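You operate a simulated robot arm through the tools that you are given. There is no shell and no other tool.

You run a simulated two-armed robot. Do the job below in one go: nothing can be reset, and whatever is moved stays where it is left.

TASK
Clamp the blue cover in the vice, wire-brush the scale off and put it in the orange tray.
Fine: put the brush back, leave the vice open and the other cover as it is. Set down upright: wire brush. What is to be rubbed or washed off counts as gone when no trace of it is left.

It is judged by the outcome, as a careful person would: the job done as asked, and still so three seconds after it is handed in. It fails if anything else is knocked over, pushed out of place, dropped, spilled or broken. Lids that push on must go on centred and level and be pressed home; caps that screw on are set level and turned clockwise until they are tight.

THE ROBOT
Two 7-joint arms with fingered hands on one trunk that stands fixed in place. Base frame: the origin is at the foot of the trunk, x ahead of it, y to its left, z up. Lengths are in mm, angles in rad, forces in N, time in s.
The left shoulder is at [70, 169, 1318], the right one opposite. With the tool pointing down near the work surface each hand reaches from about 100 to 660 mm from the base axis, measured 20 degrees to its own side. Payload 3.4 kg a hand.
The tool frame of a hand sits at the grasp point between the pads (the TCP): z along the fingers, y along the line on which they close. The tips reach 23 mm beyond it. The gripper opens to 116 mm; its body begins 65 mm behind the TCP. The gripper is a hand of 4 fingers: y runs from the thumb to the fingers, the wrist lies at [0, 0, -211] in the tool frame.
Orientation is told as [roll, pitch, yaw] about the base's x, y, z axes, in that order, counted from this pose: with the fingers straight down and closing along the base's y, the tool's x points along the base's -x, its y along +y and its z along -z.

THE INTERFACE
- The arms move only by the tool send_rows. It takes "left_plan", "right_plan" or both (then of equal length, played together; a hand with none holds still); each is a list of rows, each a list of 6 numbers: the turn, a rotation vector about the tool's x, y, z in rad, then the shift along the tool's x, y, z in m. In form: [[wx, wy, wz, dx, dy, dz], ...]. A call has 1 to 20 rows; each row shifts and turns the commanded pose from where the row before left it, along the tool's axes as they then stand. Rows are played at 5 a second. More than 50 mm and 0.15 rad between two rows, and nothing of the call is played. A pose out of reach is approached as far as the arm can. The call stops where the force on the tool passes 90 N (or 10 N more than at its start, if that is more) or the arm is blocked; 0.2 s more then pass. In this call time passes only in rows, and 0.2 s behind the last. The reply holds the time, the measured pose of the TCP, the force on the tool along the base axes, the opening and the grip force, in the units named above and with some noise, with the torque about the TCP (base axes, N m) and any sound that the robot's microphone picked up.
- Cameras (640 x 400 px; columns grow to the right, rows downward): "scene" is now at [123.7, -12, 1519.8]; the picture's right is [-0.32, -0.95, 0.00], its down [-0.71, 0.24, -0.66] and it looks along [0.62, -0.21, -0.75] (base axes); focal length 301 px, centre (320, 200). "left" rides on the left gripper at [-69, 1, -90] in its tool frame; the picture's right is [-0.01, -1.00, 0.00], its down [0.79, -0.01, -0.61] and it looks along [0.61, -0.01, 0.79] (tool axes); focal length 251 px, centre (320, 200). "right" rides on the right gripper at [69, 1, -90] in its tool frame; the picture's right is [-0.01, 1.00, 0.00], its down [-0.79, -0.01, -0.61] and it looks along [-0.61, -0.01, 0.79] (tool axes); focal length 251 px, centre (320, 200). There is no depth. A picture from a camera that has moved, and an enlarged one, comes with that camera's place and axes in the base frame and with its lens. The place of the scene camera against the robot may be out by one fixed shift of up to 18 mm in any direction.
- camera(camera): a new picture of that camera. No time passes.
- raise_lower(by): slides the trunk up (or, below 0, down) by that many mm; the arms and the scene camera ride with it, the base frame stays. It gives what a move gives, with no picture.
- curl_fingers(finger1, finger2, finger3, thumb_bend, hand): sets how far each is bent, from 0 (flat) to 1 (curled in); at 0.3 the hand is open as for a grip, at 0.7 the pads meet at the TCP. One left out holds its place. A second passes; each finger stops where it meets its share of the squeeze, and holds until it gets a number again. It is the only way to open and close the hand. It gives what a move gives, with no picture; readings hold the bend of each and the force on the fingers (four entries, about 0 where the hand has none), thumb and palm.
- head_to(pan, tilt): turns the head with the scene camera to pan (to the left, within 1.501 rad either way) and tilt (down, from -0.506 to 1.204), counted from straight ahead of the robot. It gives what a move gives.
- zoom(camera, box): a new picture of the part [left, top, right, bottom] of that camera's present view, enlarged. No time passes.
- close_job(): hands the job in; it is judged then, once.

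Places have to be worked out from the pictures, the camera data and where the tool is seen. Open the grippers and draw the arms clear of the work before you hand the job in, unless the task says otherwise.

The tools are called as name(argument=value, ...) on one line, values as JSON. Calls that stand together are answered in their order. send_rows: Moves the arms, as the interface text tells. Its arguments: {"type":"object","properties":{"left_plan":{"type":"array","items":{"type":"array","items":{"type":"number"}}},"right_plan":{"type":"array","items":{"type":"array","items":{"type":"number"}}}},"required":[]} The other tools are called the same way: raise_lower (by) moves the trunk up or down; curl_fingers (finger1, finger2, finger3, thumb_bend, hand) moves the fingers one by one; head_to (pan, tilt) turns the head that bears the scene camera; camera (camera) takes a picture; zoom (camera, box) takes an enlarged picture of a part of a camera's view; close_job () hands the job in.

At the start:

```text
time_s: 0.0
left_tool_pos: [501.2, 90.6, 1198.3]
left_ee_rot: [0.002, 0.0, 0.002]
left_ft_force: [0.2, 0.2, 0.4]
left_torque: [0.04, 0.03, 0.02]
left_opening: 115.8
left_finger_force: 0.1
left_shape: jaw
left_bend: [0.3, 0.3, 0.3, 0.3]
left_finger forces: [0.1, 0.1, 0.0, 0.1, 0.0, 0.1]
right_tool_pos: [360.4, -307.1, 1286.4]
right_ee_rot: [0.001, 0.0, 0.0]
right_ft_force: [0.7, -0.4, 0.1]
right_torque: [-0.03, 0.0, -0.01]
right_opening: 115.8
right_finger_force: 0.0
right_shape: jaw
right_bend: [0.3, 0.3, 0.3, 0.3]
right_finger forces: [0.0, 0.0, 0.0, 0.1, 0.0, 0.0]
trunk travel left (down, up): [-825.0, 115.0]
head pan, tilt (commanded): [-0.328, 0.85]
```

scene: 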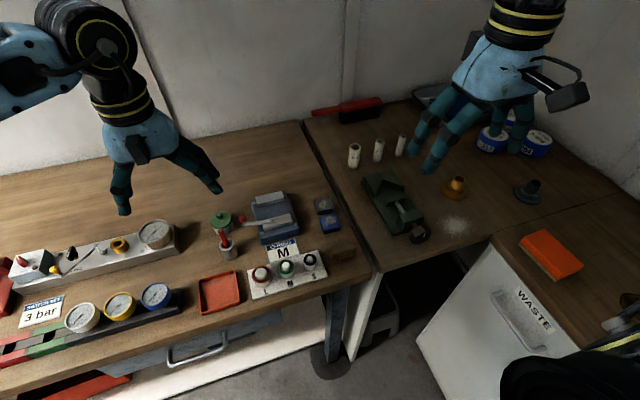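
right: 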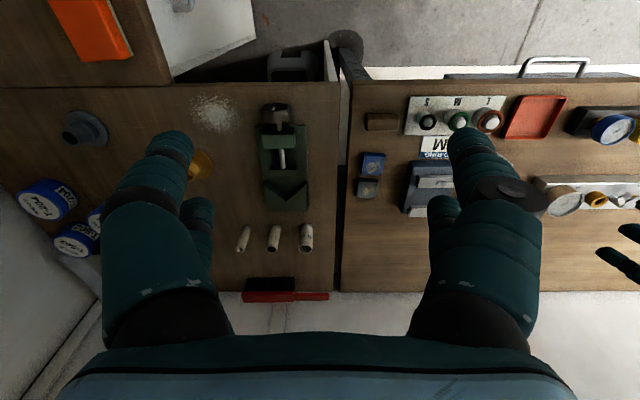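
left: 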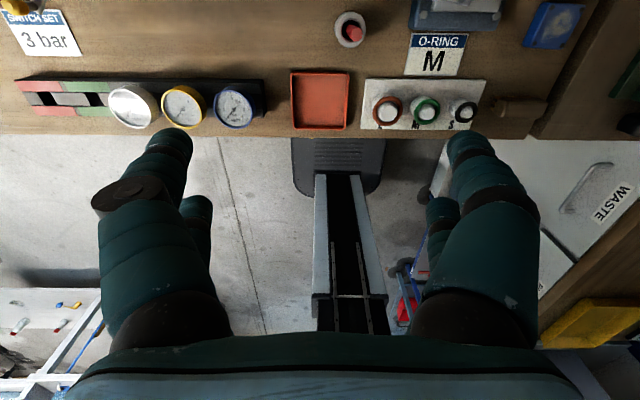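

I start by looking closely at the work area: I see a green vice near the middle, a red brush at the back, round blue parts at the right, an orange/yellow part and an orange tray. I take enlarged pictures.

zoom(camera="scene", box=[300, 80, 460, 260])

zoom(camera="scene", box=[420, 80, 640, 300])

zoom(camera="scene", box=[180, 170, 370, 330])

zoom(camera="right", box=[0, 60, 350, 310])

zoom(camera="right", box=[340, 60, 640, 260])

```text
2.22 times, centred on (380, 170) of scene
camera zoom: at [123.7, -12.0, 1519.8], right [-0.32, -0.95, 0.0], down [-0.71, 0.24, -0.66], along [0.62, -0.21, -0.75], focal length 669 px, centre (187, 267)
```

zoom: 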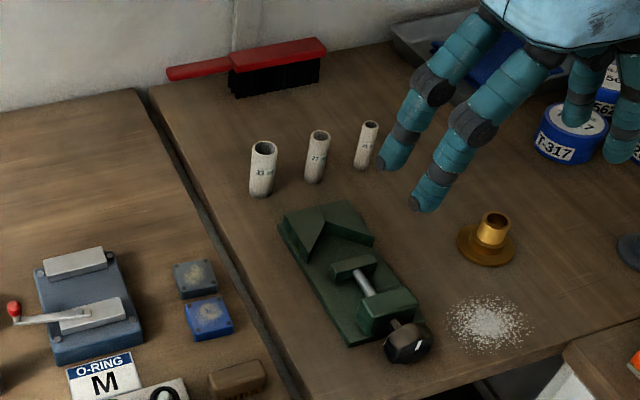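

```text
1.82 times, centred on (530, 190) of scene
camera zoom: at [123.7, -12.0, 1519.8], right [-0.32, -0.95, 0.0], down [-0.71, 0.24, -0.66], along [0.62, -0.21, -0.75], focal length 548 px, centre (-62, 218)
```

zoom: 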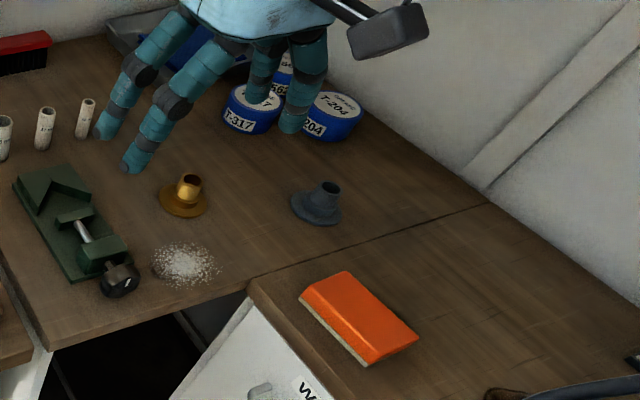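

```text
2.50 times, centred on (275, 250) of scene
camera zoom: at [123.7, -12.0, 1519.8], right [-0.32, -0.95, 0.0], down [-0.71, 0.24, -0.66], along [0.62, -0.21, -0.75], focal length 753 px, centre (432, 75)
```

zoom: 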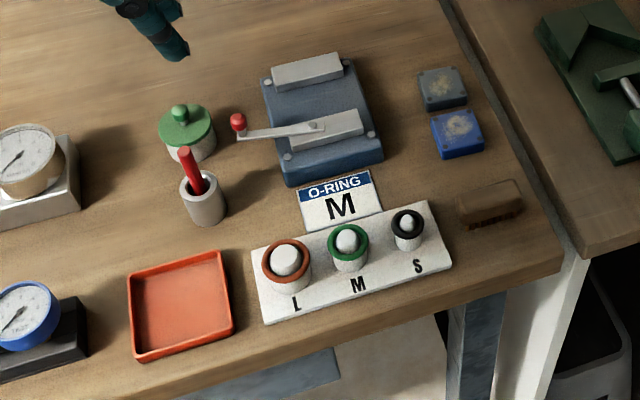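

```text
1.60 times, centred on (175, 185) of right
camera zoom: at [292.6, -306.6, 1376.7], right [0.01, 1.0, 0.0], down [0.79, -0.01, 0.61], along [0.61, -0.01, -0.79], focal length 402 px, centre (552, 224)
```

zoom: 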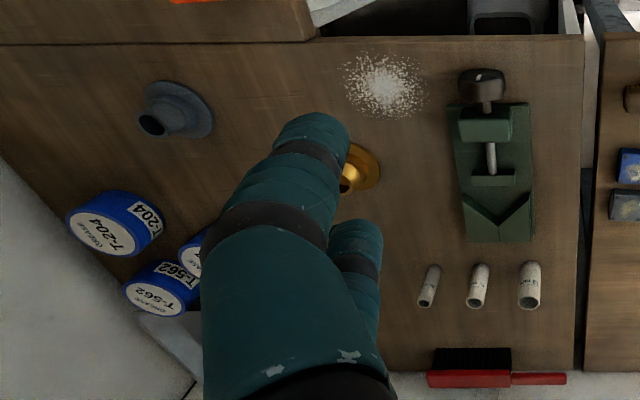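

```text
2.00 times, centred on (490, 160) of right
camera zoom: at [292.6, -306.6, 1376.7], right [0.01, 1.0, 0.0], down [0.79, -0.01, 0.61], along [0.61, -0.01, -0.79], focal length 503 px, centre (-20, 280)
```

zoom: 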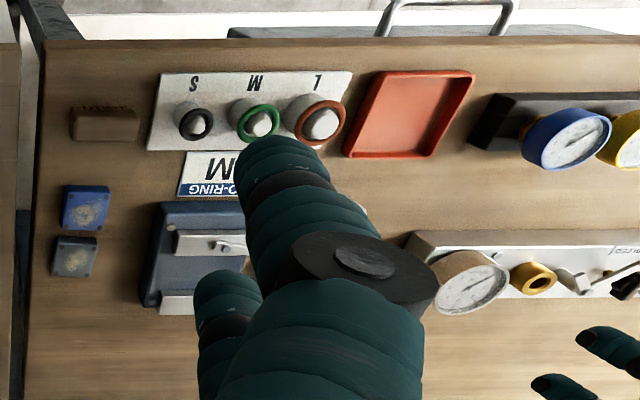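

The picture shows a blue-grey lever vice, a blue and a grey cover to its right (both with scale), a brown wire brush and an orange tray, all on the left bench at a height of about 893 mm. I move the right hand above the middle to look at the vice and covers from its camera.

send_rows(right_plan=[[0, 0, 0, -0.008, 0.0334, 0.0172], [0, 0, 0, -0.008, 0.0334, 0.0172], [0, 0, 0, -0.008, 0.0334, 0.0172], [0, 0, 0, -0.008, 0.0334, 0.0172], [0, 0, 0, -0.008, 0.0334, 0.0172]])

camera(camera="right")

camera(camera="scene")

```text
time_s: 1.2
left_tool_pos: [503.3, 91.4, 1197.8]
left_ee_rot: [-0.001, 0.0, 0.002]
left_ft_force: [-0.1, -0.2, 0.5]
left_torque: [0.01, 0.02, -0.02]
left_opening: 115.8
left_finger_force: 0.0
left_shape: jaw
left_bend: [0.3, 0.3, 0.3, 0.3]
left_finger forces: [0.1, 0.0, 0.1, 0.1, 0.0, 0.0]
right_tool_pos: [401.4, -138.8, 1200.8]
right_ee_rot: [0.0, 0.002, 0.0]
right_ft_force: [0.7, 0.7, -0.5]
right_torque: [0.01, 0.0, -0.04]
right_opening: 115.7
right_finger_force: 0.0
right_shape: jaw
right_bend: [0.3, 0.3, 0.3, 0.3]
right_finger forces: [0.0, 0.0, 0.1, 0.1, 0.0, 0.1]
trunk travel left (down, up): [-825.0, 115.0]
head pan, tilt (commanded): [-0.328, 0.85]
```

```text
taken
camera right: at [334.0, -137.5, 1291.7], right [0.01, 1.0, 0.0], down [0.8, -0.01, 0.61], along [0.61, -0.01, -0.8], focal length 251 px, centre (320, 200)
```

right: 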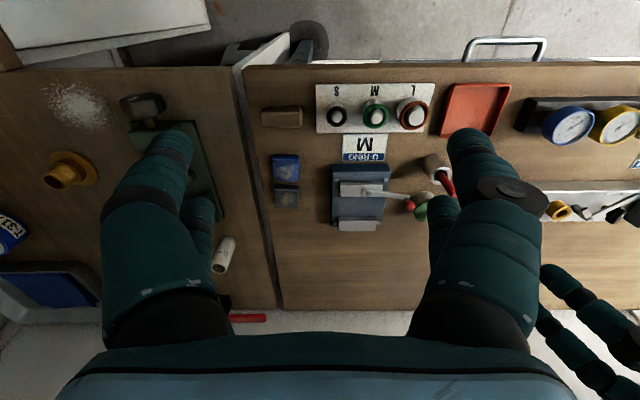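

```text
taken
camera scene: at [126.1, -10.4, 1519.7], right [-0.32, -0.95, 0.0], down [-0.71, 0.24, -0.66], along [0.62, -0.21, -0.75], focal length 301 px, centre (320, 200)
```

scene: 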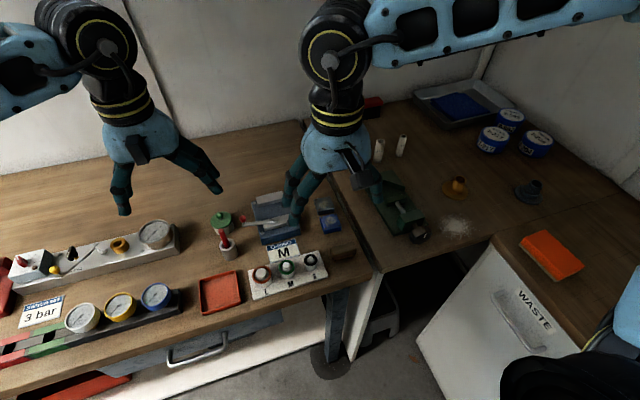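

The view between the fingers is free. I enlarge the vice, covers and brush.

zoom(camera="right", box=[250, 90, 450, 240])

zoom(camera="right", box=[320, 140, 460, 240])

zoom(camera="right", box=[240, 80, 340, 220])

```text
2.67 times, centred on (350, 165) of right
camera zoom: at [334.0, -137.5, 1291.7], right [0.01, 1.0, 0.0], down [0.8, -0.01, 0.61], along [0.61, -0.01, -0.8], focal length 670 px, centre (240, 293)
```

zoom: 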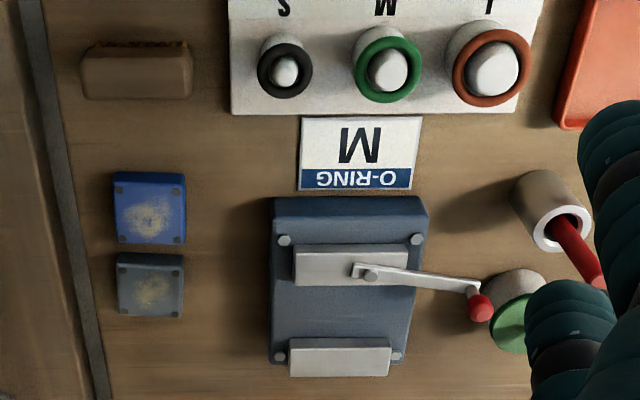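

```text
4.00 times, centred on (390, 190) of right
camera zoom: at [334.0, -137.5, 1291.7], right [0.01, 1.0, 0.0], down [0.8, -0.01, 0.61], along [0.61, -0.01, -0.8], focal length 1006 px, centre (40, 240)
```

zoom: 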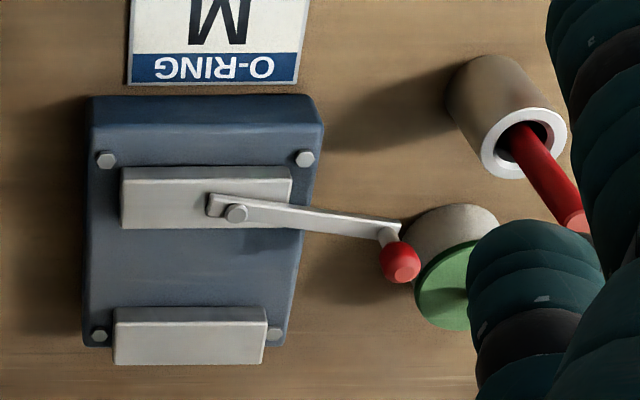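

```text
2.86 times, centred on (290, 150) of right
camera zoom: at [334.0, -137.5, 1291.7], right [0.01, 1.0, 0.0], down [0.8, -0.01, 0.61], along [0.61, -0.01, -0.8], focal length 718 px, centre (406, 343)
```

zoom: 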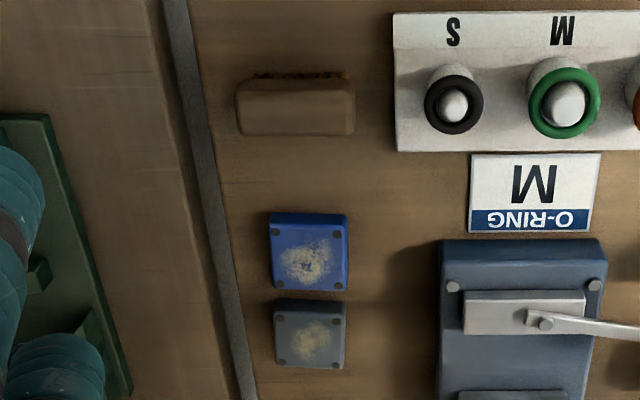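

The blue cover's top is about (557, -201, 912) and about 47 mm square; the vice gap is about 55 mm with jaws closing along x, lever pivot on the front jaw. I go lower for closer views of the vice.

send_rows(right_plan=[[0, 0, 0, -0.005, 0.01, 0.03], [0, 0, 0, -0.005, 0.01, 0.03], [0, 0, 0, -0.005, 0.01, 0.03], [0, 0, 0, -0.005, 0.01, 0.03]])

camera(camera="right")

zoom(camera="right", box=[220, 100, 440, 300])

zoom(camera="scene", box=[240, 100, 400, 260])

```text
time_s: 2.2
left_tool_pos: [502.7, 89.2, 1198.7]
left_ee_rot: [0.001, -0.001, 0.001]
left_ft_force: [-0.5, 0.0, -0.6]
left_torque: [-0.01, 0.02, -0.01]
left_opening: 115.7
left_finger_force: 0.0
left_shape: jaw
left_bend: [0.3, 0.3, 0.3, 0.3]
left_finger forces: [0.1, 0.1, 0.1, 0.0, 0.0, 0.0]
right_tool_pos: [419.0, -105.0, 1084.5]
right_ee_rot: [0.004, 0.0, 0.0]
right_ft_force: [1.1, -0.2, 0.0]
right_torque: [-0.01, 0.03, -0.02]
right_opening: 115.7
right_finger_force: 0.1
right_shape: jaw
right_bend: [0.3, 0.3, 0.3, 0.3]
right_finger forces: [0.0, 0.0, 0.0, 0.0, 0.0, 0.0]
right hand out of reach, approached as far as the arm can: row 4
trunk travel left (down, up): [-825.0, 115.0]
head pan, tilt (commanded): [-0.328, 0.85]
```

```text
taken
camera right: at [351.1, -105.9, 1174.0], right [0.01, 1.0, 0.0], down [0.79, -0.01, 0.61], along [0.61, 0.0, -0.79], focal length 251 px, centre (320, 200)
```

right: 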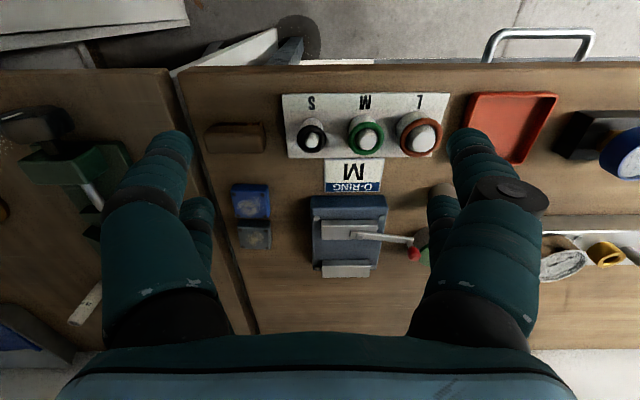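

```text
2.00 times, centred on (330, 200) of right
camera zoom: at [351.1, -105.9, 1174.0], right [0.01, 1.0, 0.0], down [0.79, -0.01, 0.61], along [0.61, 0.0, -0.79], focal length 503 px, centre (300, 200)
```

zoom: 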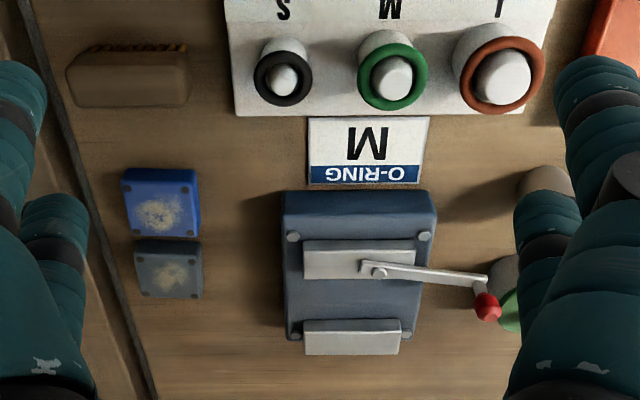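

```text
2.50 times, centred on (320, 180) of scene
camera zoom: at [124.3, -12.5, 1519.8], right [-0.32, -0.95, 0.0], down [-0.71, 0.24, -0.66], along [0.62, -0.21, -0.75], focal length 753 px, centre (320, 250)
```

zoom: 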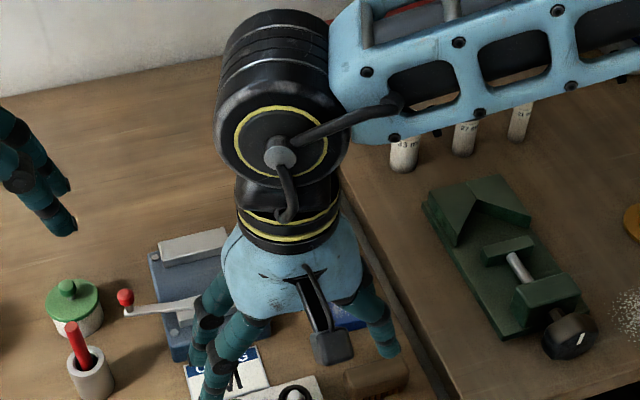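

The vice bed sits at about z 927, jaw tops at about 939, gap x 601–655, jaws y −103…−28; the table is at about z 896. Now I look closely at the fingers to learn their layout.

zoom(camera="scene", box=[80, 60, 240, 220])

zoom(camera="scene", box=[260, 160, 380, 280])

camera(camera="left")

```text
2.50 times, centred on (160, 140) of scene
camera zoom: at [124.3, -12.5, 1519.8], right [-0.32, -0.95, 0.0], down [-0.71, 0.24, -0.66], along [0.62, -0.21, -0.75], focal length 753 px, centre (720, 350)
```

zoom: 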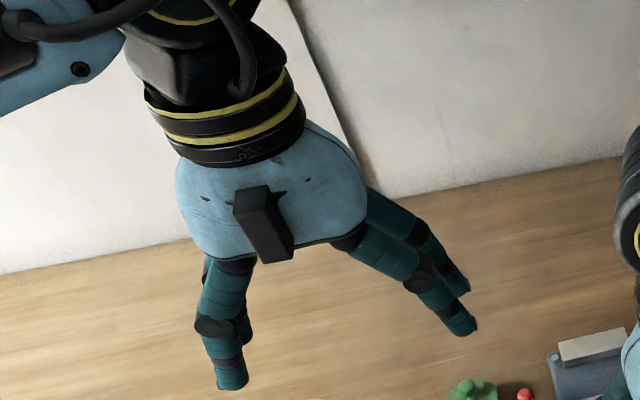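

```text
3.33 times, centred on (320, 220) of scene
camera zoom: at [124.3, -12.5, 1519.8], right [-0.32, -0.95, 0.0], down [-0.71, 0.24, -0.66], along [0.62, -0.21, -0.75], focal length 1004 px, centre (320, 133)
```

zoom: 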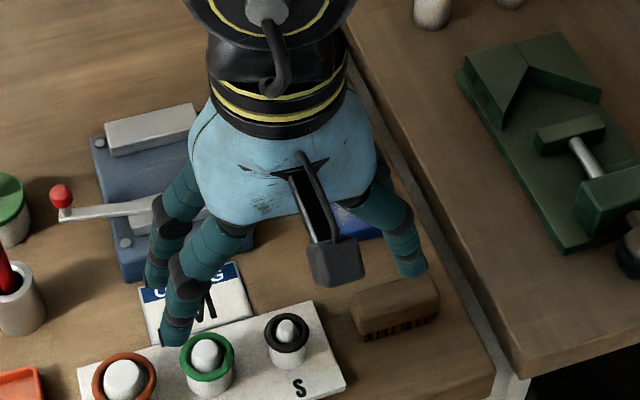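

```text
taken
camera left: at [569.5, 90.8, 1288.7], right [0.01, -1.0, 0.0], down [-0.79, -0.01, 0.61], along [-0.61, -0.01, -0.79], focal length 251 px, centre (320, 200)
```

left: 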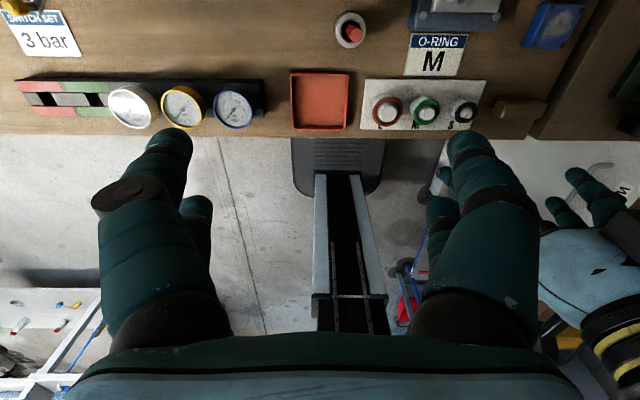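

The hand looks like two digits on each side. I curl single right fingers in free air to learn which is which and how wide they are.

curl_fingers(hand="right", finger1=0.6)

camera(camera="right")

curl_fingers(hand="right", finger1=0.3, finger2=0.6)

camera(camera="right")

curl_fingers(hand="right", finger2=0.3, finger3=0.6)

camera(camera="right")

curl_fingers(hand="right", finger3=0.3, thumb_bend=0.6)

camera(camera="right")

```text
time_s: 3.2
left_tool_pos: [501.2, 90.4, 1199.1]
left_ee_rot: [0.001, 0.0, 0.002]
left_ft_force: [-0.8, 0.6, -0.1]
left_torque: [0.04, -0.02, -0.02]
left_opening: 116.0
left_finger_force: 0.1
left_shape: jaw
left_bend: [0.3, 0.3, 0.3, 0.3]
left_finger forces: [0.0, 0.0, 0.0, 0.0, 0.0, 0.0]
right_tool_pos: [418.7, -104.1, 1083.4]
right_ee_rot: [0.002, 0.0, -0.001]
right_ft_force: [0.7, 0.5, 0.4]
right_torque: [-0.01, -0.01, 0.0]
right_opening: 73.2
right_finger_force: 0.0
right_shape: fingers
right_bend: [0.6, 0.3, 0.3, 0.3]
right_finger forces: [0.0, 0.1, 0.1, 0.0, 0.0, 0.0]
trunk travel left (down, up): [-825.0, 115.0]
head pan, tilt (commanded): [-0.328, 0.85]
```

```text
taken
camera right: at [350.4, -105.6, 1174.6], right [0.01, 1.0, 0.0], down [0.79, -0.01, 0.61], along [0.61, 0.0, -0.79], focal length 251 px, centre (320, 200)
```

right: 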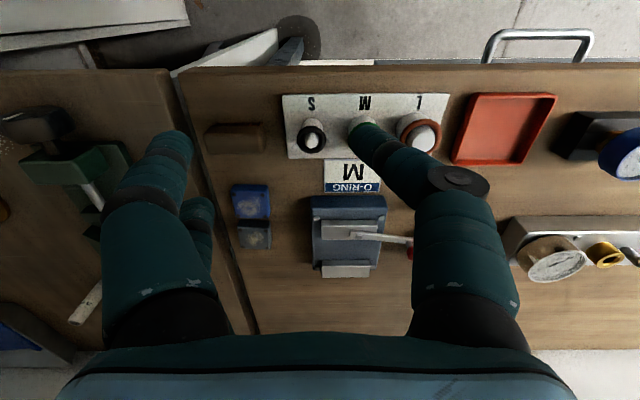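

```text
time_s: 4.2
left_tool_pos: [500.8, 89.2, 1198.8]
left_ee_rot: [0.001, 0.0, 0.001]
left_ft_force: [-0.3, -0.5, -0.2]
left_torque: [0.02, 0.0, -0.01]
left_opening: 115.9
left_finger_force: 0.0
left_shape: jaw
left_bend: [0.3, 0.3, 0.3, 0.3]
left_finger forces: [0.0, 0.0, 0.0, 0.0, 0.0, 0.1]
right_tool_pos: [419.7, -105.6, 1085.1]
right_ee_rot: [0.002, -0.001, 0.0]
right_ft_force: [-0.7, -1.2, -0.8]
right_torque: [-0.04, 0.01, 0.01]
right_opening: 116.4
right_finger_force: 0.0
right_shape: fingers
right_bend: [0.3, 0.6, 0.3, 0.3]
right_finger forces: [0.0, 0.0, 0.0, 0.0, 0.1, 0.0]
trunk travel left (down, up): [-825.0, 115.0]
head pan, tilt (commanded): [-0.328, 0.85]
```

```text
taken
camera right: at [350.4, -105.7, 1174.6], right [0.01, 1.0, 0.0], down [0.79, -0.01, 0.61], along [0.61, 0.0, -0.79], focal length 251 px, centre (320, 200)
```

right: 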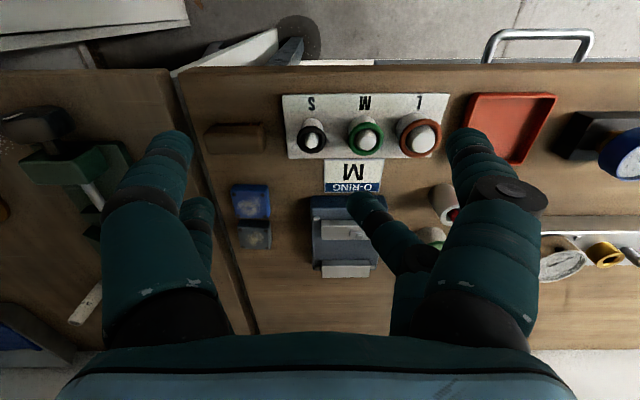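

```text
time_s: 5.2
left_tool_pos: [501.0, 89.7, 1198.6]
left_ee_rot: [0.001, -0.001, 0.001]
left_ft_force: [-0.3, -0.2, 0.3]
left_torque: [0.0, 0.02, 0.02]
left_opening: 115.8
left_finger_force: 0.0
left_shape: jaw
left_bend: [0.3, 0.3, 0.3, 0.3]
left_finger forces: [0.0, 0.0, 0.0, 0.1, 0.0, 0.1]
right_tool_pos: [419.3, -106.6, 1084.6]
right_ee_rot: [0.002, 0.0, -0.001]
right_ft_force: [0.0, 0.2, 0.0]
right_torque: [0.02, -0.02, 0.02]
right_opening: 116.6
right_finger_force: 0.0
right_shape: fingers
right_bend: [0.3, 0.3, 0.6, 0.3]
right_finger forces: [0.0, 0.0, 0.1, 0.0, 0.1, 0.0]
trunk travel left (down, up): [-825.0, 115.0]
head pan, tilt (commanded): [-0.328, 0.85]
```

```text
taken
camera right: at [350.4, -105.7, 1174.6], right [0.01, 1.0, 0.0], down [0.79, -0.01, 0.61], along [0.61, 0.0, -0.79], focal length 251 px, centre (320, 200)
```

right: 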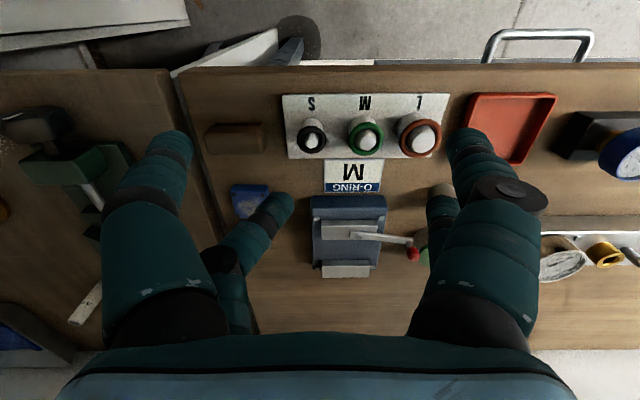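

```text
time_s: 6.2
left_tool_pos: [502.1, 90.1, 1199.9]
left_ee_rot: [-0.002, 0.0, 0.002]
left_ft_force: [-0.2, 0.6, -0.3]
left_torque: [0.01, 0.0, -0.03]
left_opening: 115.9
left_finger_force: 0.1
left_shape: jaw
left_bend: [0.3, 0.3, 0.3, 0.3]
left_finger forces: [0.0, 0.0, 0.0, 0.0, 0.1, 0.1]
right_tool_pos: [417.5, -105.4, 1084.1]
right_ee_rot: [0.003, 0.0, -0.001]
right_ft_force: [0.6, 0.1, 0.4]
right_torque: [-0.03, 0.01, 0.03]
right_opening: 73.0
right_finger_force: 0.0
right_shape: fingers
right_bend: [0.3, 0.3, 0.3, 0.6]
right_finger forces: [0.1, 0.0, 0.1, 0.0, 0.0, 0.1]
trunk travel left (down, up): [-825.0, 115.0]
head pan, tilt (commanded): [-0.328, 0.85]
```

```text
taken
camera right: at [350.4, -105.7, 1174.6], right [0.01, 1.0, 0.0], down [0.79, -0.01, 0.61], along [0.61, 0.0, -0.79], focal length 251 px, centre (320, 200)
```

right: 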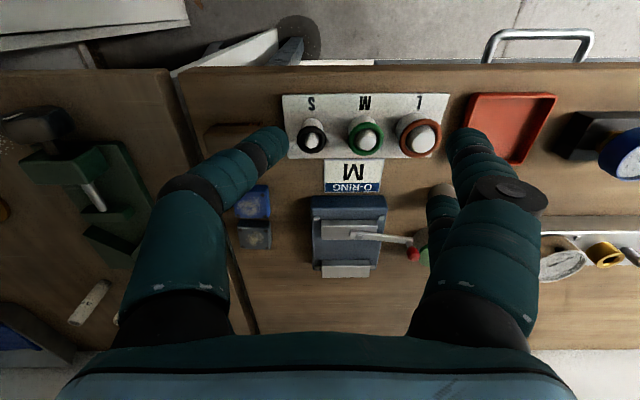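

I now know the layout: finger1 and thumb form the near pair (tool x +22), finger2 and finger3 the far pair (tool x −22), so a two-digit pinch fits inside the 54 mm gap. I reopen the thumb and raise the right hand, before lowering the trunk for more reach.

curl_fingers(hand="right", thumb_bend=0.3)

send_rows(right_plan=[[0, 0, 0, -0.01, -0.02, -0.03], [0, 0, 0, -0.01, -0.02, -0.03], [0, 0, 0, -0.01, -0.02, -0.03], [0, 0, 0, -0.01, -0.02, -0.03]])

camera(camera="scene")

```text
time_s: 7.2
left_tool_pos: [501.1, 89.2, 1198.4]
left_ee_rot: [0.0, 0.0, 0.001]
left_ft_force: [0.2, 0.4, -0.3]
left_torque: [0.0, 0.02, -0.04]
left_opening: 115.6
left_finger_force: 0.0
left_shape: jaw
left_bend: [0.3, 0.3, 0.3, 0.3]
left_finger forces: [0.0, 0.0, 0.1, 0.0, 0.1, 0.1]
right_tool_pos: [417.7, -106.4, 1083.7]
right_ee_rot: [0.001, 0.0, -0.001]
right_ft_force: [0.4, -0.4, 0.0]
right_torque: [-0.01, -0.01, -0.01]
right_opening: 116.7
right_finger_force: 0.1
right_shape: fingers
right_bend: [0.3, 0.3, 0.3, 0.3]
right_finger forces: [0.0, 0.1, 0.0, 0.0, 0.0, 0.0]
trunk travel left (down, up): [-825.0, 115.0]
head pan, tilt (commanded): [-0.328, 0.85]
```

```text
time_s: 8.2
left_tool_pos: [500.1, 90.4, 1199.6]
left_ee_rot: [-0.001, 0.0, 0.002]
left_ft_force: [-0.1, -1.1, 0.0]
left_torque: [-0.01, 0.03, -0.01]
left_opening: 115.9
left_finger_force: 0.0
left_shape: jaw
left_bend: [0.3, 0.3, 0.3, 0.3]
left_finger forces: [0.0, 0.0, 0.0, 0.0, 0.0, 0.1]
right_tool_pos: [459.4, -186.2, 1205.1]
right_ee_rot: [0.002, -0.001, 0.0]
right_ft_force: [-0.6, -0.6, -0.4]
right_torque: [0.02, -0.02, -0.01]
right_opening: 116.5
right_finger_force: 0.0
right_shape: fingers
right_bend: [0.3, 0.3, 0.3, 0.3]
right_finger forces: [0.0, 0.0, 0.0, 0.0, 0.0, 0.0]
trunk travel left (down, up): [-825.0, 115.0]
head pan, tilt (commanded): [-0.328, 0.85]
```

```text
taken
camera scene: at [123.0, -12.4, 1519.9], right [-0.32, -0.95, 0.0], down [-0.71, 0.24, -0.66], along [0.63, -0.21, -0.75], focal length 301 px, centre (320, 200)
```

scene: 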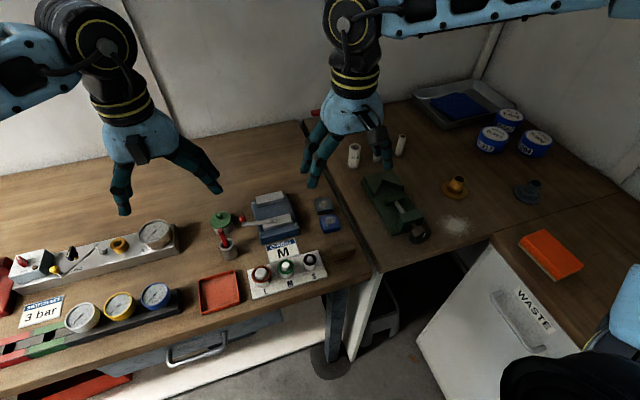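

The arm is back in a reachable pose (459, −186, 1205). Before lowering the trunk I look to the right to check the elbow clearance.

head_to(pan=-0.9, tilt=0.8)

camera(camera="scene")

head_to(pan=0.9, tilt=0.8)

camera(camera="scene")

```text
time_s: 9.2
left_tool_pos: [502.6, 90.9, 1198.6]
left_ee_rot: [0.001, -0.001, 0.002]
left_ft_force: [-0.1, -0.7, 0.1]
left_torque: [-0.01, 0.0, -0.01]
left_opening: 115.8
left_finger_force: 0.1
left_shape: jaw
left_bend: [0.3, 0.3, 0.3, 0.3]
left_finger forces: [0.0, 0.0, 0.1, 0.0, 0.0, 0.0]
right_tool_pos: [458.8, -185.6, 1204.9]
right_ee_rot: [0.0, -0.001, 0.0]
right_ft_force: [-0.3, -0.3, 0.4]
right_torque: [-0.01, 0.01, -0.02]
right_opening: 116.7
right_finger_force: 0.0
right_shape: fingers
right_bend: [0.3, 0.3, 0.3, 0.3]
right_finger forces: [0.0, 0.0, 0.0, 0.1, 0.0, 0.0]
trunk travel left (down, up): [-825.0, 115.0]
head pan, tilt (commanded): [-0.901, 0.799]
```

```text
taken
camera scene: at [100.1, -49.8, 1523.8], right [-0.78, -0.62, 0.0], down [-0.45, 0.56, -0.7], along [0.43, -0.55, -0.72], focal length 301 px, centre (320, 200)
```

scene: 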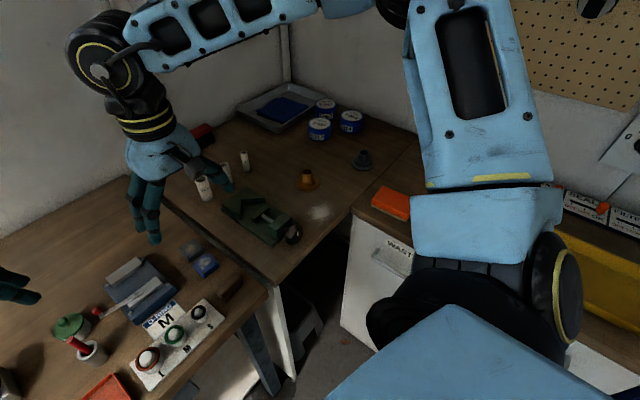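

```text
time_s: 11.0
left_tool_pos: [501.3, 89.8, 1198.4]
left_ee_rot: [0.0, 0.001, 0.002]
left_ft_force: [0.8, -0.3, -0.5]
left_torque: [0.02, -0.01, 0.01]
left_opening: 115.9
left_finger_force: 0.1
left_shape: jaw
left_bend: [0.3, 0.3, 0.3, 0.3]
left_finger forces: [0.0, 0.1, 0.0, 0.0, 0.0, 0.1]
right_tool_pos: [459.3, -186.4, 1205.8]
right_ee_rot: [-0.001, -0.001, -0.001]
right_ft_force: [0.0, 0.8, -0.1]
right_torque: [-0.01, -0.01, -0.02]
right_opening: 116.5
right_finger_force: 0.0
right_shape: fingers
right_bend: [0.3, 0.3, 0.3, 0.3]
right_finger forces: [0.0, 0.0, 0.1, 0.0, 0.0, 0.0]
trunk travel left (down, up): [-825.0, 115.0]
head pan, tilt (commanded): [0.901, 0.799]
```

```text
taken
camera scene: at [99.8, 76.4, 1523.9], right [0.78, -0.62, 0.0], down [-0.45, -0.56, -0.7], along [0.43, 0.55, -0.72], focal length 301 px, centre (320, 200)
```

scene: 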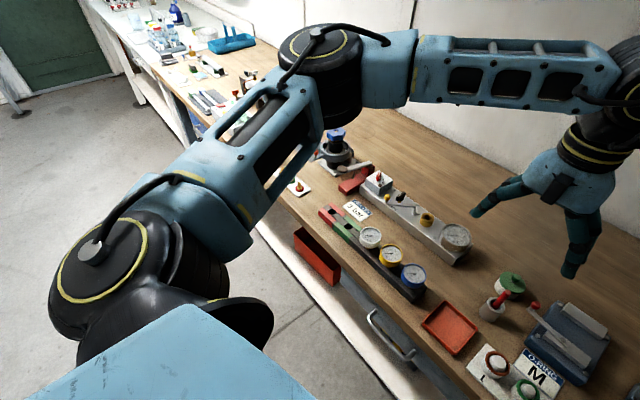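

Both elbows ride out to the sides at about shoulder height, well above the benches. I lower the trunk by 100 mm and aim the head back at the vice.

raise_lower(by=-100)

head_to(pan=-0.15, tilt=0.75)

camera(camera="scene")

```text
time_s: 12.3
left_tool_pos: [501.6, 90.0, 1098.6]
left_ee_rot: [0.001, -0.001, 0.002]
left_ft_force: [-0.3, 0.1, 0.2]
left_torque: [0.02, -0.02, 0.0]
left_opening: 115.9
left_finger_force: 0.2
left_shape: jaw
left_bend: [0.3, 0.3, 0.3, 0.3]
left_finger forces: [0.0, 0.1, 0.0, 0.1, 0.0, 0.1]
right_tool_pos: [458.2, -184.1, 1105.8]
right_ee_rot: [0.0, -0.001, 0.001]
right_ft_force: [-0.8, 0.7, -1.1]
right_torque: [-0.01, -0.05, -0.01]
right_opening: 116.6
right_finger_force: 0.1
right_shape: fingers
right_bend: [0.3, 0.3, 0.3, 0.3]
right_finger forces: [0.0, 0.0, 0.0, 0.1, 0.0, 0.0]
trunk travel left (down, up): [-725.0, 215.0]
head pan, tilt (commanded): [0.901, 0.799]
```

```text
time_s: 13.6
left_tool_pos: [501.1, 88.5, 1098.6]
left_ee_rot: [-0.001, 0.0, 0.002]
left_ft_force: [0.6, 0.8, 0.8]
left_torque: [0.0, -0.03, 0.03]
left_opening: 115.8
left_finger_force: 0.0
left_shape: jaw
left_bend: [0.3, 0.3, 0.3, 0.3]
left_finger forces: [0.0, 0.1, 0.0, 0.0, 0.1, 0.1]
right_tool_pos: [458.6, -186.2, 1105.6]
right_ee_rot: [0.0, 0.0, 0.0]
right_ft_force: [0.5, -0.2, -0.2]
right_torque: [-0.01, 0.0, 0.02]
right_opening: 116.5
right_finger_force: 0.1
right_shape: fingers
right_bend: [0.3, 0.3, 0.3, 0.3]
right_finger forces: [0.1, 0.0, 0.0, 0.0, 0.0, 0.0]
trunk travel left (down, up): [-725.0, 215.0]
head pan, tilt (commanded): [-0.15, 0.75]
```

```text
taken
camera scene: at [131.6, 0.9, 1427.8], right [-0.15, -0.99, 0.0], down [-0.67, 0.1, -0.73], along [0.72, -0.11, -0.68], focal length 301 px, centre (320, 200)
```

scene: 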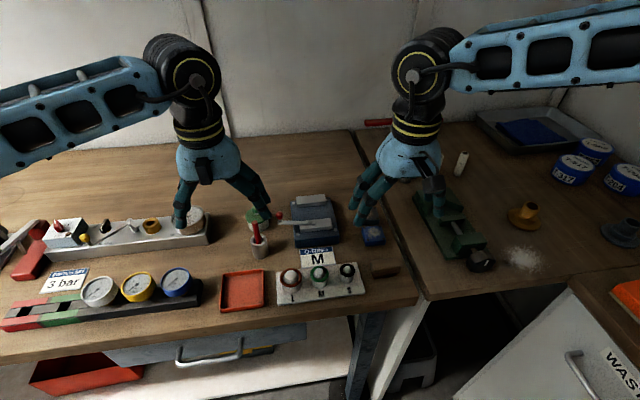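

Reach is better now. I move the right hand above the blue cover (TCP about (584, −199, 1020)), so the finger1/thumb pair stands over the cover's centre line, and check with its camera.

send_rows(right_plan=[[0, 0, 0, -0.0315, -0.00325, 0.0215], [0, 0, 0, -0.0315, -0.00325, 0.0215], [0, 0, 0, -0.0315, -0.00325, 0.0215], [0, 0, 0, -0.0315, -0.00325, 0.0215]])

camera(camera="right")

zoom(camera="right", box=[200, 0, 460, 160])

zoom(camera="scene", box=[300, 140, 460, 300])

```text
time_s: 14.6
left_tool_pos: [501.6, 88.6, 1099.5]
left_ee_rot: [-0.001, -0.002, 0.001]
left_ft_force: [0.1, -1.2, 0.6]
left_torque: [0.03, 0.0, -0.01]
left_opening: 115.8
left_finger_force: 0.0
left_shape: jaw
left_bend: [0.3, 0.3, 0.3, 0.3]
left_finger forces: [0.0, 0.0, 0.0, 0.0, 0.0, 0.0]
right_tool_pos: [556.3, -216.2, 1026.0]
right_ee_rot: [0.003, 0.0, 0.0]
right_ft_force: [-0.7, -0.5, 0.4]
right_torque: [-0.02, -0.03, 0.0]
right_opening: 116.7
right_finger_force: 0.0
right_shape: fingers
right_bend: [0.3, 0.3, 0.3, 0.3]
right_finger forces: [0.0, 0.1, 0.1, 0.0, 0.0, 0.0]
right hand out of reach, approached as far as the arm can: row 3, 4
trunk travel left (down, up): [-725.0, 215.0]
head pan, tilt (commanded): [-0.15, 0.75]
```

```text
taken
camera right: at [488.1, -216.0, 1116.8], right [0.01, 1.0, 0.0], down [0.79, -0.01, 0.61], along [0.61, 0.0, -0.79], focal length 251 px, centre (320, 200)
```

right: 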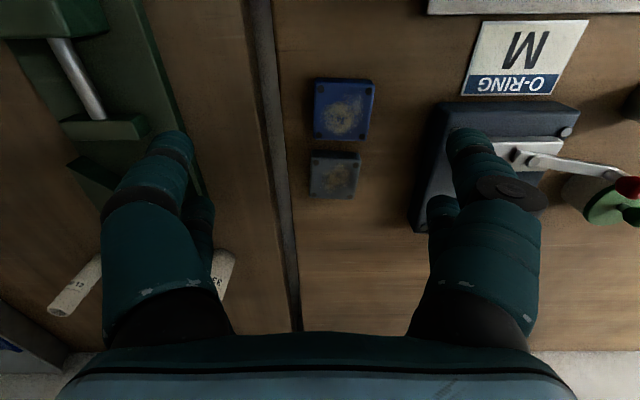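

```text
2.46 times, centred on (330, 80) of right
camera zoom: at [488.1, -216.0, 1116.8], right [0.01, 1.0, 0.0], down [0.79, -0.01, 0.61], along [0.61, 0.0, -0.79], focal length 619 px, centre (295, 495)
```

zoom: 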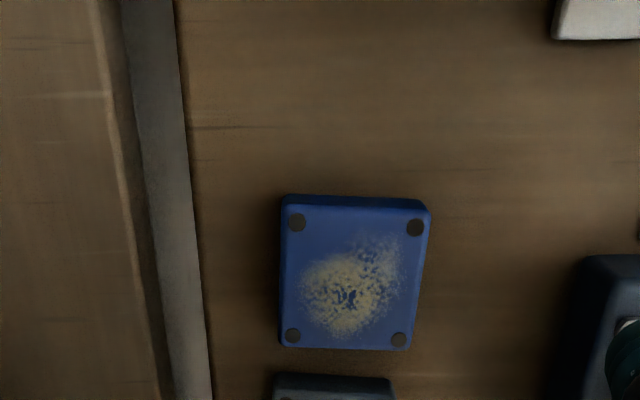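

```text
2.50 times, centred on (380, 220) of scene
camera zoom: at [131.3, 0.2, 1427.9], right [-0.15, -0.99, 0.0], down [-0.67, 0.1, -0.73], along [0.72, -0.11, -0.68], focal length 753 px, centre (170, 150)
```

zoom: 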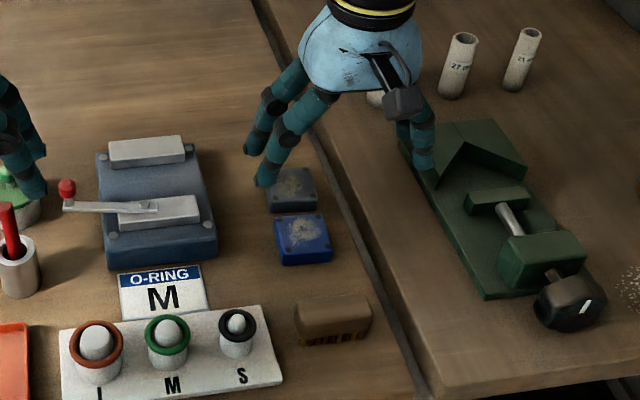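

The arm stopped at (556, −216, 1026), short of the target in x. I test whether going lower (still 30 mm above the cover) extends the reach.

send_rows(right_plan=[[0, 0, 0, 0, 0, 0.02], [0, 0, 0, 0, 0, 0.02], [0, 0, 0, -0.01, 0, 0.02], [0, 0, 0, -0.01, 0.005, 0]])

head_to(pan=-0.75, tilt=0.45)

camera(camera="scene")

```text
time_s: 15.6
left_tool_pos: [501.3, 90.1, 1098.5]
left_ee_rot: [0.001, 0.0, 0.001]
left_ft_force: [0.3, 0.2, 0.4]
left_torque: [0.02, 0.01, -0.03]
left_opening: 115.8
left_finger_force: 0.0
left_shape: jaw
left_bend: [0.3, 0.3, 0.3, 0.3]
left_finger forces: [0.0, 0.0, 0.1, 0.1, 0.1, 0.0]
right_tool_pos: [546.2, -226.2, 977.9]
right_ee_rot: [0.002, -0.001, 0.0]
right_ft_force: [-0.2, -0.5, 0.8]
right_torque: [0.0, 0.0, 0.01]
right_opening: 116.8
right_finger_force: 0.0
right_shape: fingers
right_bend: [0.3, 0.3, 0.3, 0.3]
right_finger forces: [0.1, 0.0, 0.0, 0.1, 0.1, 0.0]
right hand out of reach, approached as far as the arm can: row 1, 2, 3, 4
trunk travel left (down, up): [-725.0, 215.0]
head pan, tilt (commanded): [-0.15, 0.75]
```

```text
time_s: 16.6
left_tool_pos: [501.2, 90.0, 1098.5]
left_ee_rot: [0.0, 0.0, 0.001]
left_ft_force: [0.9, -0.1, -0.3]
left_torque: [0.0, 0.02, 0.0]
left_opening: 116.0
left_finger_force: 0.1
left_shape: jaw
left_bend: [0.3, 0.3, 0.3, 0.3]
left_finger forces: [0.0, 0.0, 0.0, 0.0, 0.1, 0.0]
right_tool_pos: [547.1, -228.3, 978.8]
right_ee_rot: [0.003, -0.002, 0.001]
right_ft_force: [-1.0, 0.4, 0.2]
right_torque: [-0.01, -0.01, -0.02]
right_opening: 116.8
right_finger_force: 0.0
right_shape: fingers
right_bend: [0.3, 0.3, 0.3, 0.3]
right_finger forces: [0.1, 0.0, 0.0, 0.0, 0.0, 0.1]
trunk travel left (down, up): [-725.0, 215.0]
head pan, tilt (commanded): [-0.75, 0.45]
```

```text
taken
camera scene: at [117.1, -49.4, 1454.2], right [-0.68, -0.73, 0.0], down [-0.32, 0.3, -0.9], along [0.66, -0.61, -0.44], focal length 301 px, centre (320, 200)
```

scene: 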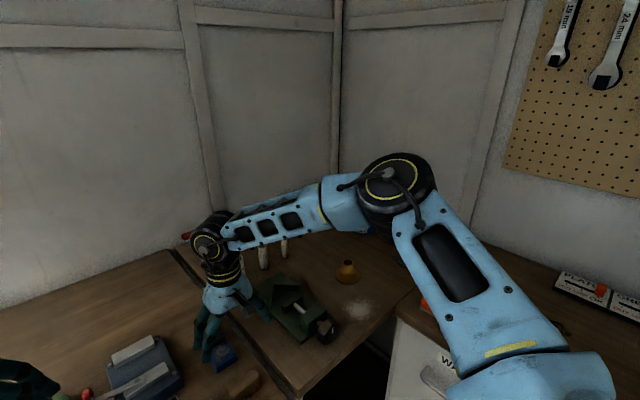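

The forearm comes in level from the side, so the wrist bend seems to be the limit: the shoulder should be higher relative to the hand. I raise the trunk back by 100 mm and then try descending again above the cover.

raise_lower(by=100)

send_rows(right_plan=[[0, 0, 0, -0.01, 0.007, 0.03], [0, 0, 0, -0.01, 0.007, 0.03], [0, 0, 0, -0.009, 0.007, 0.02], [0, 0, 0, -0.009, 0.007, 0.01]])

camera(camera="right")

```text
time_s: 17.9
left_tool_pos: [501.8, 90.4, 1199.8]
left_ee_rot: [-0.001, -0.001, 0.001]
left_ft_force: [-0.1, 0.5, 0.1]
left_torque: [0.01, -0.02, -0.01]
left_opening: 115.8
left_finger_force: 0.0
left_shape: jaw
left_bend: [0.3, 0.3, 0.3, 0.3]
left_finger forces: [0.1, 0.0, 0.1, 0.1, 0.0, 0.1]
right_tool_pos: [547.6, -228.9, 1078.0]
right_ee_rot: [0.001, -0.002, 0.0]
right_ft_force: [0.8, 0.5, 0.1]
right_torque: [0.02, -0.01, -0.03]
right_opening: 116.7
right_finger_force: 0.0
right_shape: fingers
right_bend: [0.3, 0.3, 0.3, 0.3]
right_finger forces: [0.1, 0.0, 0.1, 0.0, 0.0, 0.0]
trunk travel left (down, up): [-825.0, 115.0]
head pan, tilt (commanded): [-0.75, 0.45]
```

```text
time_s: 18.9
left_tool_pos: [501.7, 89.9, 1198.8]
left_ee_rot: [0.0, 0.001, 0.002]
left_ft_force: [0.6, -0.2, -0.5]
left_torque: [-0.01, 0.0, 0.02]
left_opening: 115.8
left_finger_force: 0.1
left_shape: jaw
left_bend: [0.3, 0.3, 0.3, 0.3]
left_finger forces: [0.1, 0.0, 0.0, 0.0, 0.0, 0.0]
right_tool_pos: [523.6, -236.3, 1026.8]
right_ee_rot: [0.002, -0.002, 0.001]
right_ft_force: [-0.9, -0.2, 0.1]
right_torque: [0.01, 0.02, 0.03]
right_opening: 116.7
right_finger_force: 0.0
right_shape: fingers
right_bend: [0.3, 0.3, 0.3, 0.3]
right_finger forces: [0.1, 0.0, 0.0, 0.0, 0.0, 0.0]
right hand out of reach, approached as far as the arm can: row 1, 2, 3, 4
trunk travel left (down, up): [-825.0, 115.0]
head pan, tilt (commanded): [-0.75, 0.45]
```

```text
taken
camera right: at [455.9, -235.8, 1117.7], right [0.01, 1.0, 0.0], down [0.79, -0.01, 0.61], along [0.61, 0.0, -0.79], focal length 251 px, centre (320, 200)
```

right: 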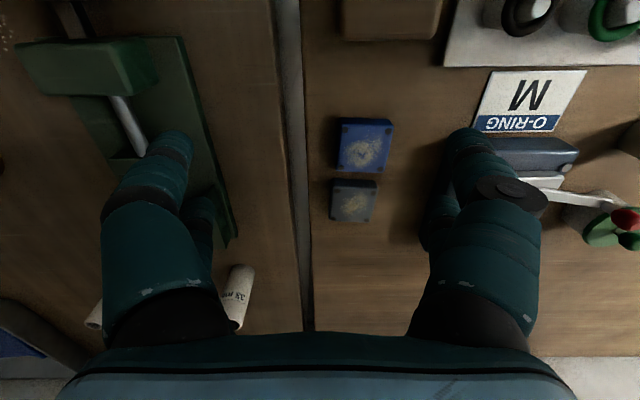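

The boundary seems to be a joint limit rather than distance. I test a small yaw turn of the right hand here and see whether descending then works.

send_rows(right_plan=[[0, 0, 0.15, 0, 0, 0], [0, 0, 0.15, 0, 0, 0], [0, 0, 0.1, 0, 0, 0]])

send_rows(right_plan=[[0, 0, 0, 0, 0, 0.02], [0, 0, 0, 0, 0, 0.02]])

```text
time_s: 19.7
left_tool_pos: [501.3, 89.8, 1199.3]
left_ee_rot: [0.002, 0.0, 0.002]
left_ft_force: [-0.2, 0.1, -1.2]
left_torque: [-0.01, -0.02, -0.02]
left_opening: 115.9
left_finger_force: 0.0
left_shape: jaw
left_bend: [0.3, 0.3, 0.3, 0.3]
left_finger forces: [0.0, 0.0, 0.0, 0.1, 0.0, 0.1]
right_tool_pos: [523.8, -237.0, 1027.6]
right_ee_rot: [0.0, -0.002, -0.402]
right_ft_force: [-0.3, -0.2, 0.2]
right_torque: [0.0, -0.02, -0.01]
right_opening: 116.9
right_finger_force: 0.1
right_shape: fingers
right_bend: [0.3, 0.3, 0.3, 0.3]
right_finger forces: [0.0, 0.1, 0.0, 0.0, 0.0, 0.1]
trunk travel left (down, up): [-825.0, 115.0]
head pan, tilt (commanded): [-0.75, 0.45]
```

```text
time_s: 20.3
left_tool_pos: [501.4, 89.6, 1198.8]
left_ee_rot: [-0.001, -0.001, 0.002]
left_ft_force: [0.1, -0.7, -0.6]
left_torque: [0.03, 0.01, -0.02]
left_opening: 115.8
left_finger_force: 0.1
left_shape: jaw
left_bend: [0.3, 0.3, 0.3, 0.3]
left_finger forces: [0.1, 0.0, 0.1, 0.0, 0.0, 0.1]
right_tool_pos: [508.6, -246.0, 1001.3]
right_ee_rot: [0.002, -0.001, -0.4]
right_ft_force: [-0.3, 0.4, -0.4]
right_torque: [0.01, 0.0, -0.02]
right_opening: 116.7
right_finger_force: 0.0
right_shape: fingers
right_bend: [0.3, 0.3, 0.3, 0.3]
right_finger forces: [0.0, 0.0, 0.0, 0.0, 0.0, 0.0]
right hand out of reach, approached as far as the arm can: row 1, 2
trunk travel left (down, up): [-825.0, 115.0]
head pan, tilt (commanded): [-0.75, 0.45]
```

Yaw turns freely but descending drifts the hand back and outward. I probe by raising slightly and moving outward/forward, to map where the arm can go down.

send_rows(right_plan=[[0, 0, -0.13, 0, 0, -0.03], [0, 0, -0.13, 0, -0.03, -0.02], [0, 0, -0.14, -0.02, -0.03, 0]])

send_rows(right_plan=[[0, 0, 0, -0.03, 0, 0], [0, 0, 0, -0.03, 0, 0], [0, 0, 0, -0.03, 0, 0]])

```text
time_s: 21.1
left_tool_pos: [502.1, 89.4, 1197.3]
left_ee_rot: [-0.001, 0.002, 0.003]
left_ft_force: [-0.4, -0.3, -0.6]
left_torque: [0.04, 0.01, 0.01]
left_opening: 116.0
left_finger_force: 0.1
left_shape: jaw
left_bend: [0.3, 0.3, 0.3, 0.3]
left_finger forces: [0.0, 0.0, 0.1, 0.0, 0.0, 0.0]
right_tool_pos: [516.2, -310.0, 1048.8]
right_ee_rot: [0.003, -0.002, 0.003]
right_ft_force: [0.5, 0.5, -0.3]
right_torque: [0.01, 0.02, 0.02]
right_opening: 116.4
right_finger_force: 0.1
right_shape: fingers
right_bend: [0.3, 0.3, 0.3, 0.3]
right_finger forces: [0.1, 0.1, 0.0, 0.0, 0.0, 0.0]
trunk travel left (down, up): [-825.0, 115.0]
head pan, tilt (commanded): [-0.75, 0.45]
```

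```text
time_s: 21.9
left_tool_pos: [500.7, 90.5, 1199.9]
left_ee_rot: [0.0, 0.001, 0.001]
left_ft_force: [-1.8, -0.7, 0.1]
left_torque: [0.02, -0.01, -0.03]
left_opening: 115.8
left_finger_force: 0.0
left_shape: jaw
left_bend: [0.3, 0.3, 0.3, 0.3]
left_finger forces: [0.1, 0.0, 0.1, 0.1, 0.0, 0.1]
right_tool_pos: [573.3, -313.7, 1065.4]
right_ee_rot: [0.002, -0.002, 0.0]
right_ft_force: [0.4, -0.1, -0.2]
right_torque: [0.0, -0.02, 0.02]
right_opening: 116.6
right_finger_force: 0.1
right_shape: fingers
right_bend: [0.3, 0.3, 0.3, 0.3]
right_finger forces: [0.0, 0.1, 0.0, 0.0, 0.1, 0.0]
right hand out of reach, approached as far as the arm can: row 2, 3
trunk travel left (down, up): [-825.0, 115.0]
head pan, tilt (commanded): [-0.75, 0.45]
```

Forward-and-down is what's limited, so the wrist wants to be high relative to the shoulder. I test the far reach at a higher hand position (620, −226, 1250) to decide on lowering the trunk a lot.

send_rows(right_plan=[[0, 0, 0, -0.0094, 0.0176, -0.037], [0, 0, 0, -0.0094, 0.0176, -0.037], [0, 0, 0, -0.0094, 0.0176, -0.037], [0, 0, 0, -0.0094, 0.0176, -0.037], [0, 0, 0, -0.0094, 0.0176, -0.037]])

send_rows(right_plan=[[0, 0, 0, -0.02, 0.04, 0], [0, 0, 0, -0.01, 0.04, 0], [0, 0, 0, 0, 0.04, 0], [0, 0, 0, 0, 0.04, 0]])

camera(camera="scene")

```text
time_s: 23.1
left_tool_pos: [500.2, 91.7, 1199.8]
left_ee_rot: [-0.001, 0.0, 0.003]
left_ft_force: [0.0, 0.1, 0.2]
left_torque: [0.0, -0.02, 0.02]
left_opening: 115.7
left_finger_force: 0.0
left_shape: jaw
left_bend: [0.3, 0.3, 0.3, 0.3]
left_finger forces: [0.0, 0.1, 0.0, 0.1, 0.0, 0.0]
right_tool_pos: [573.2, -243.0, 1249.4]
right_ee_rot: [0.003, -0.004, -0.001]
right_ft_force: [-1.6, 0.0, 0.6]
right_torque: [-0.01, -0.02, 0.02]
right_opening: 116.6
right_finger_force: 0.0
right_shape: fingers
right_bend: [0.3, 0.3, 0.3, 0.3]
right_finger forces: [0.0, 0.0, 0.0, 0.0, 0.0, 0.1]
right hand out of reach, approached as far as the arm can: row 2, 3, 4, 5
trunk travel left (down, up): [-825.0, 115.0]
head pan, tilt (commanded): [-0.75, 0.45]
```

```text
time_s: 24.1
left_tool_pos: [500.7, 90.5, 1198.2]
left_ee_rot: [0.001, 0.0, 0.002]
left_ft_force: [-1.2, -0.5, 0.0]
left_torque: [0.02, 0.0, 0.0]
left_opening: 115.7
left_finger_force: 0.0
left_shape: jaw
left_bend: [0.3, 0.3, 0.3, 0.3]
left_finger forces: [0.0, 0.0, 0.0, 0.0, 0.0, 0.0]
right_tool_pos: [511.6, -149.8, 1232.3]
right_ee_rot: [0.001, -0.001, 0.0]
right_ft_force: [-0.1, 0.1, -0.3]
right_torque: [0.01, 0.02, -0.01]
right_opening: 116.8
right_finger_force: 0.1
right_shape: fingers
right_bend: [0.3, 0.3, 0.3, 0.3]
right_finger forces: [0.1, 0.0, 0.0, 0.0, 0.0, 0.0]
right hand out of reach, approached as far as the arm can: row 1, 2, 3, 4
trunk travel left (down, up): [-825.0, 115.0]
head pan, tilt (commanded): [-0.75, 0.45]
```

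```text
taken
camera scene: at [116.6, -48.8, 1554.3], right [-0.68, -0.73, 0.0], down [-0.32, 0.3, -0.9], along [0.66, -0.61, -0.43], focal length 301 px, centre (320, 200)
```

scene: 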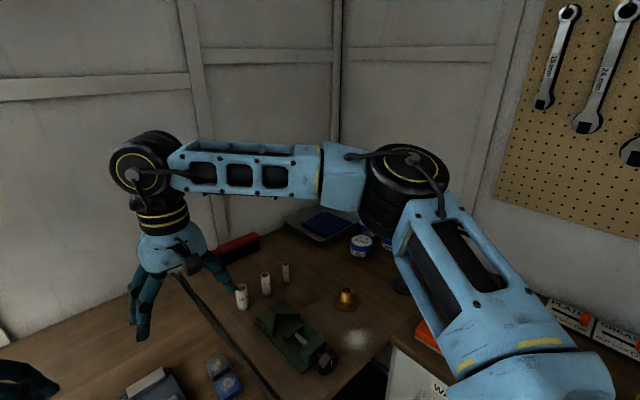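

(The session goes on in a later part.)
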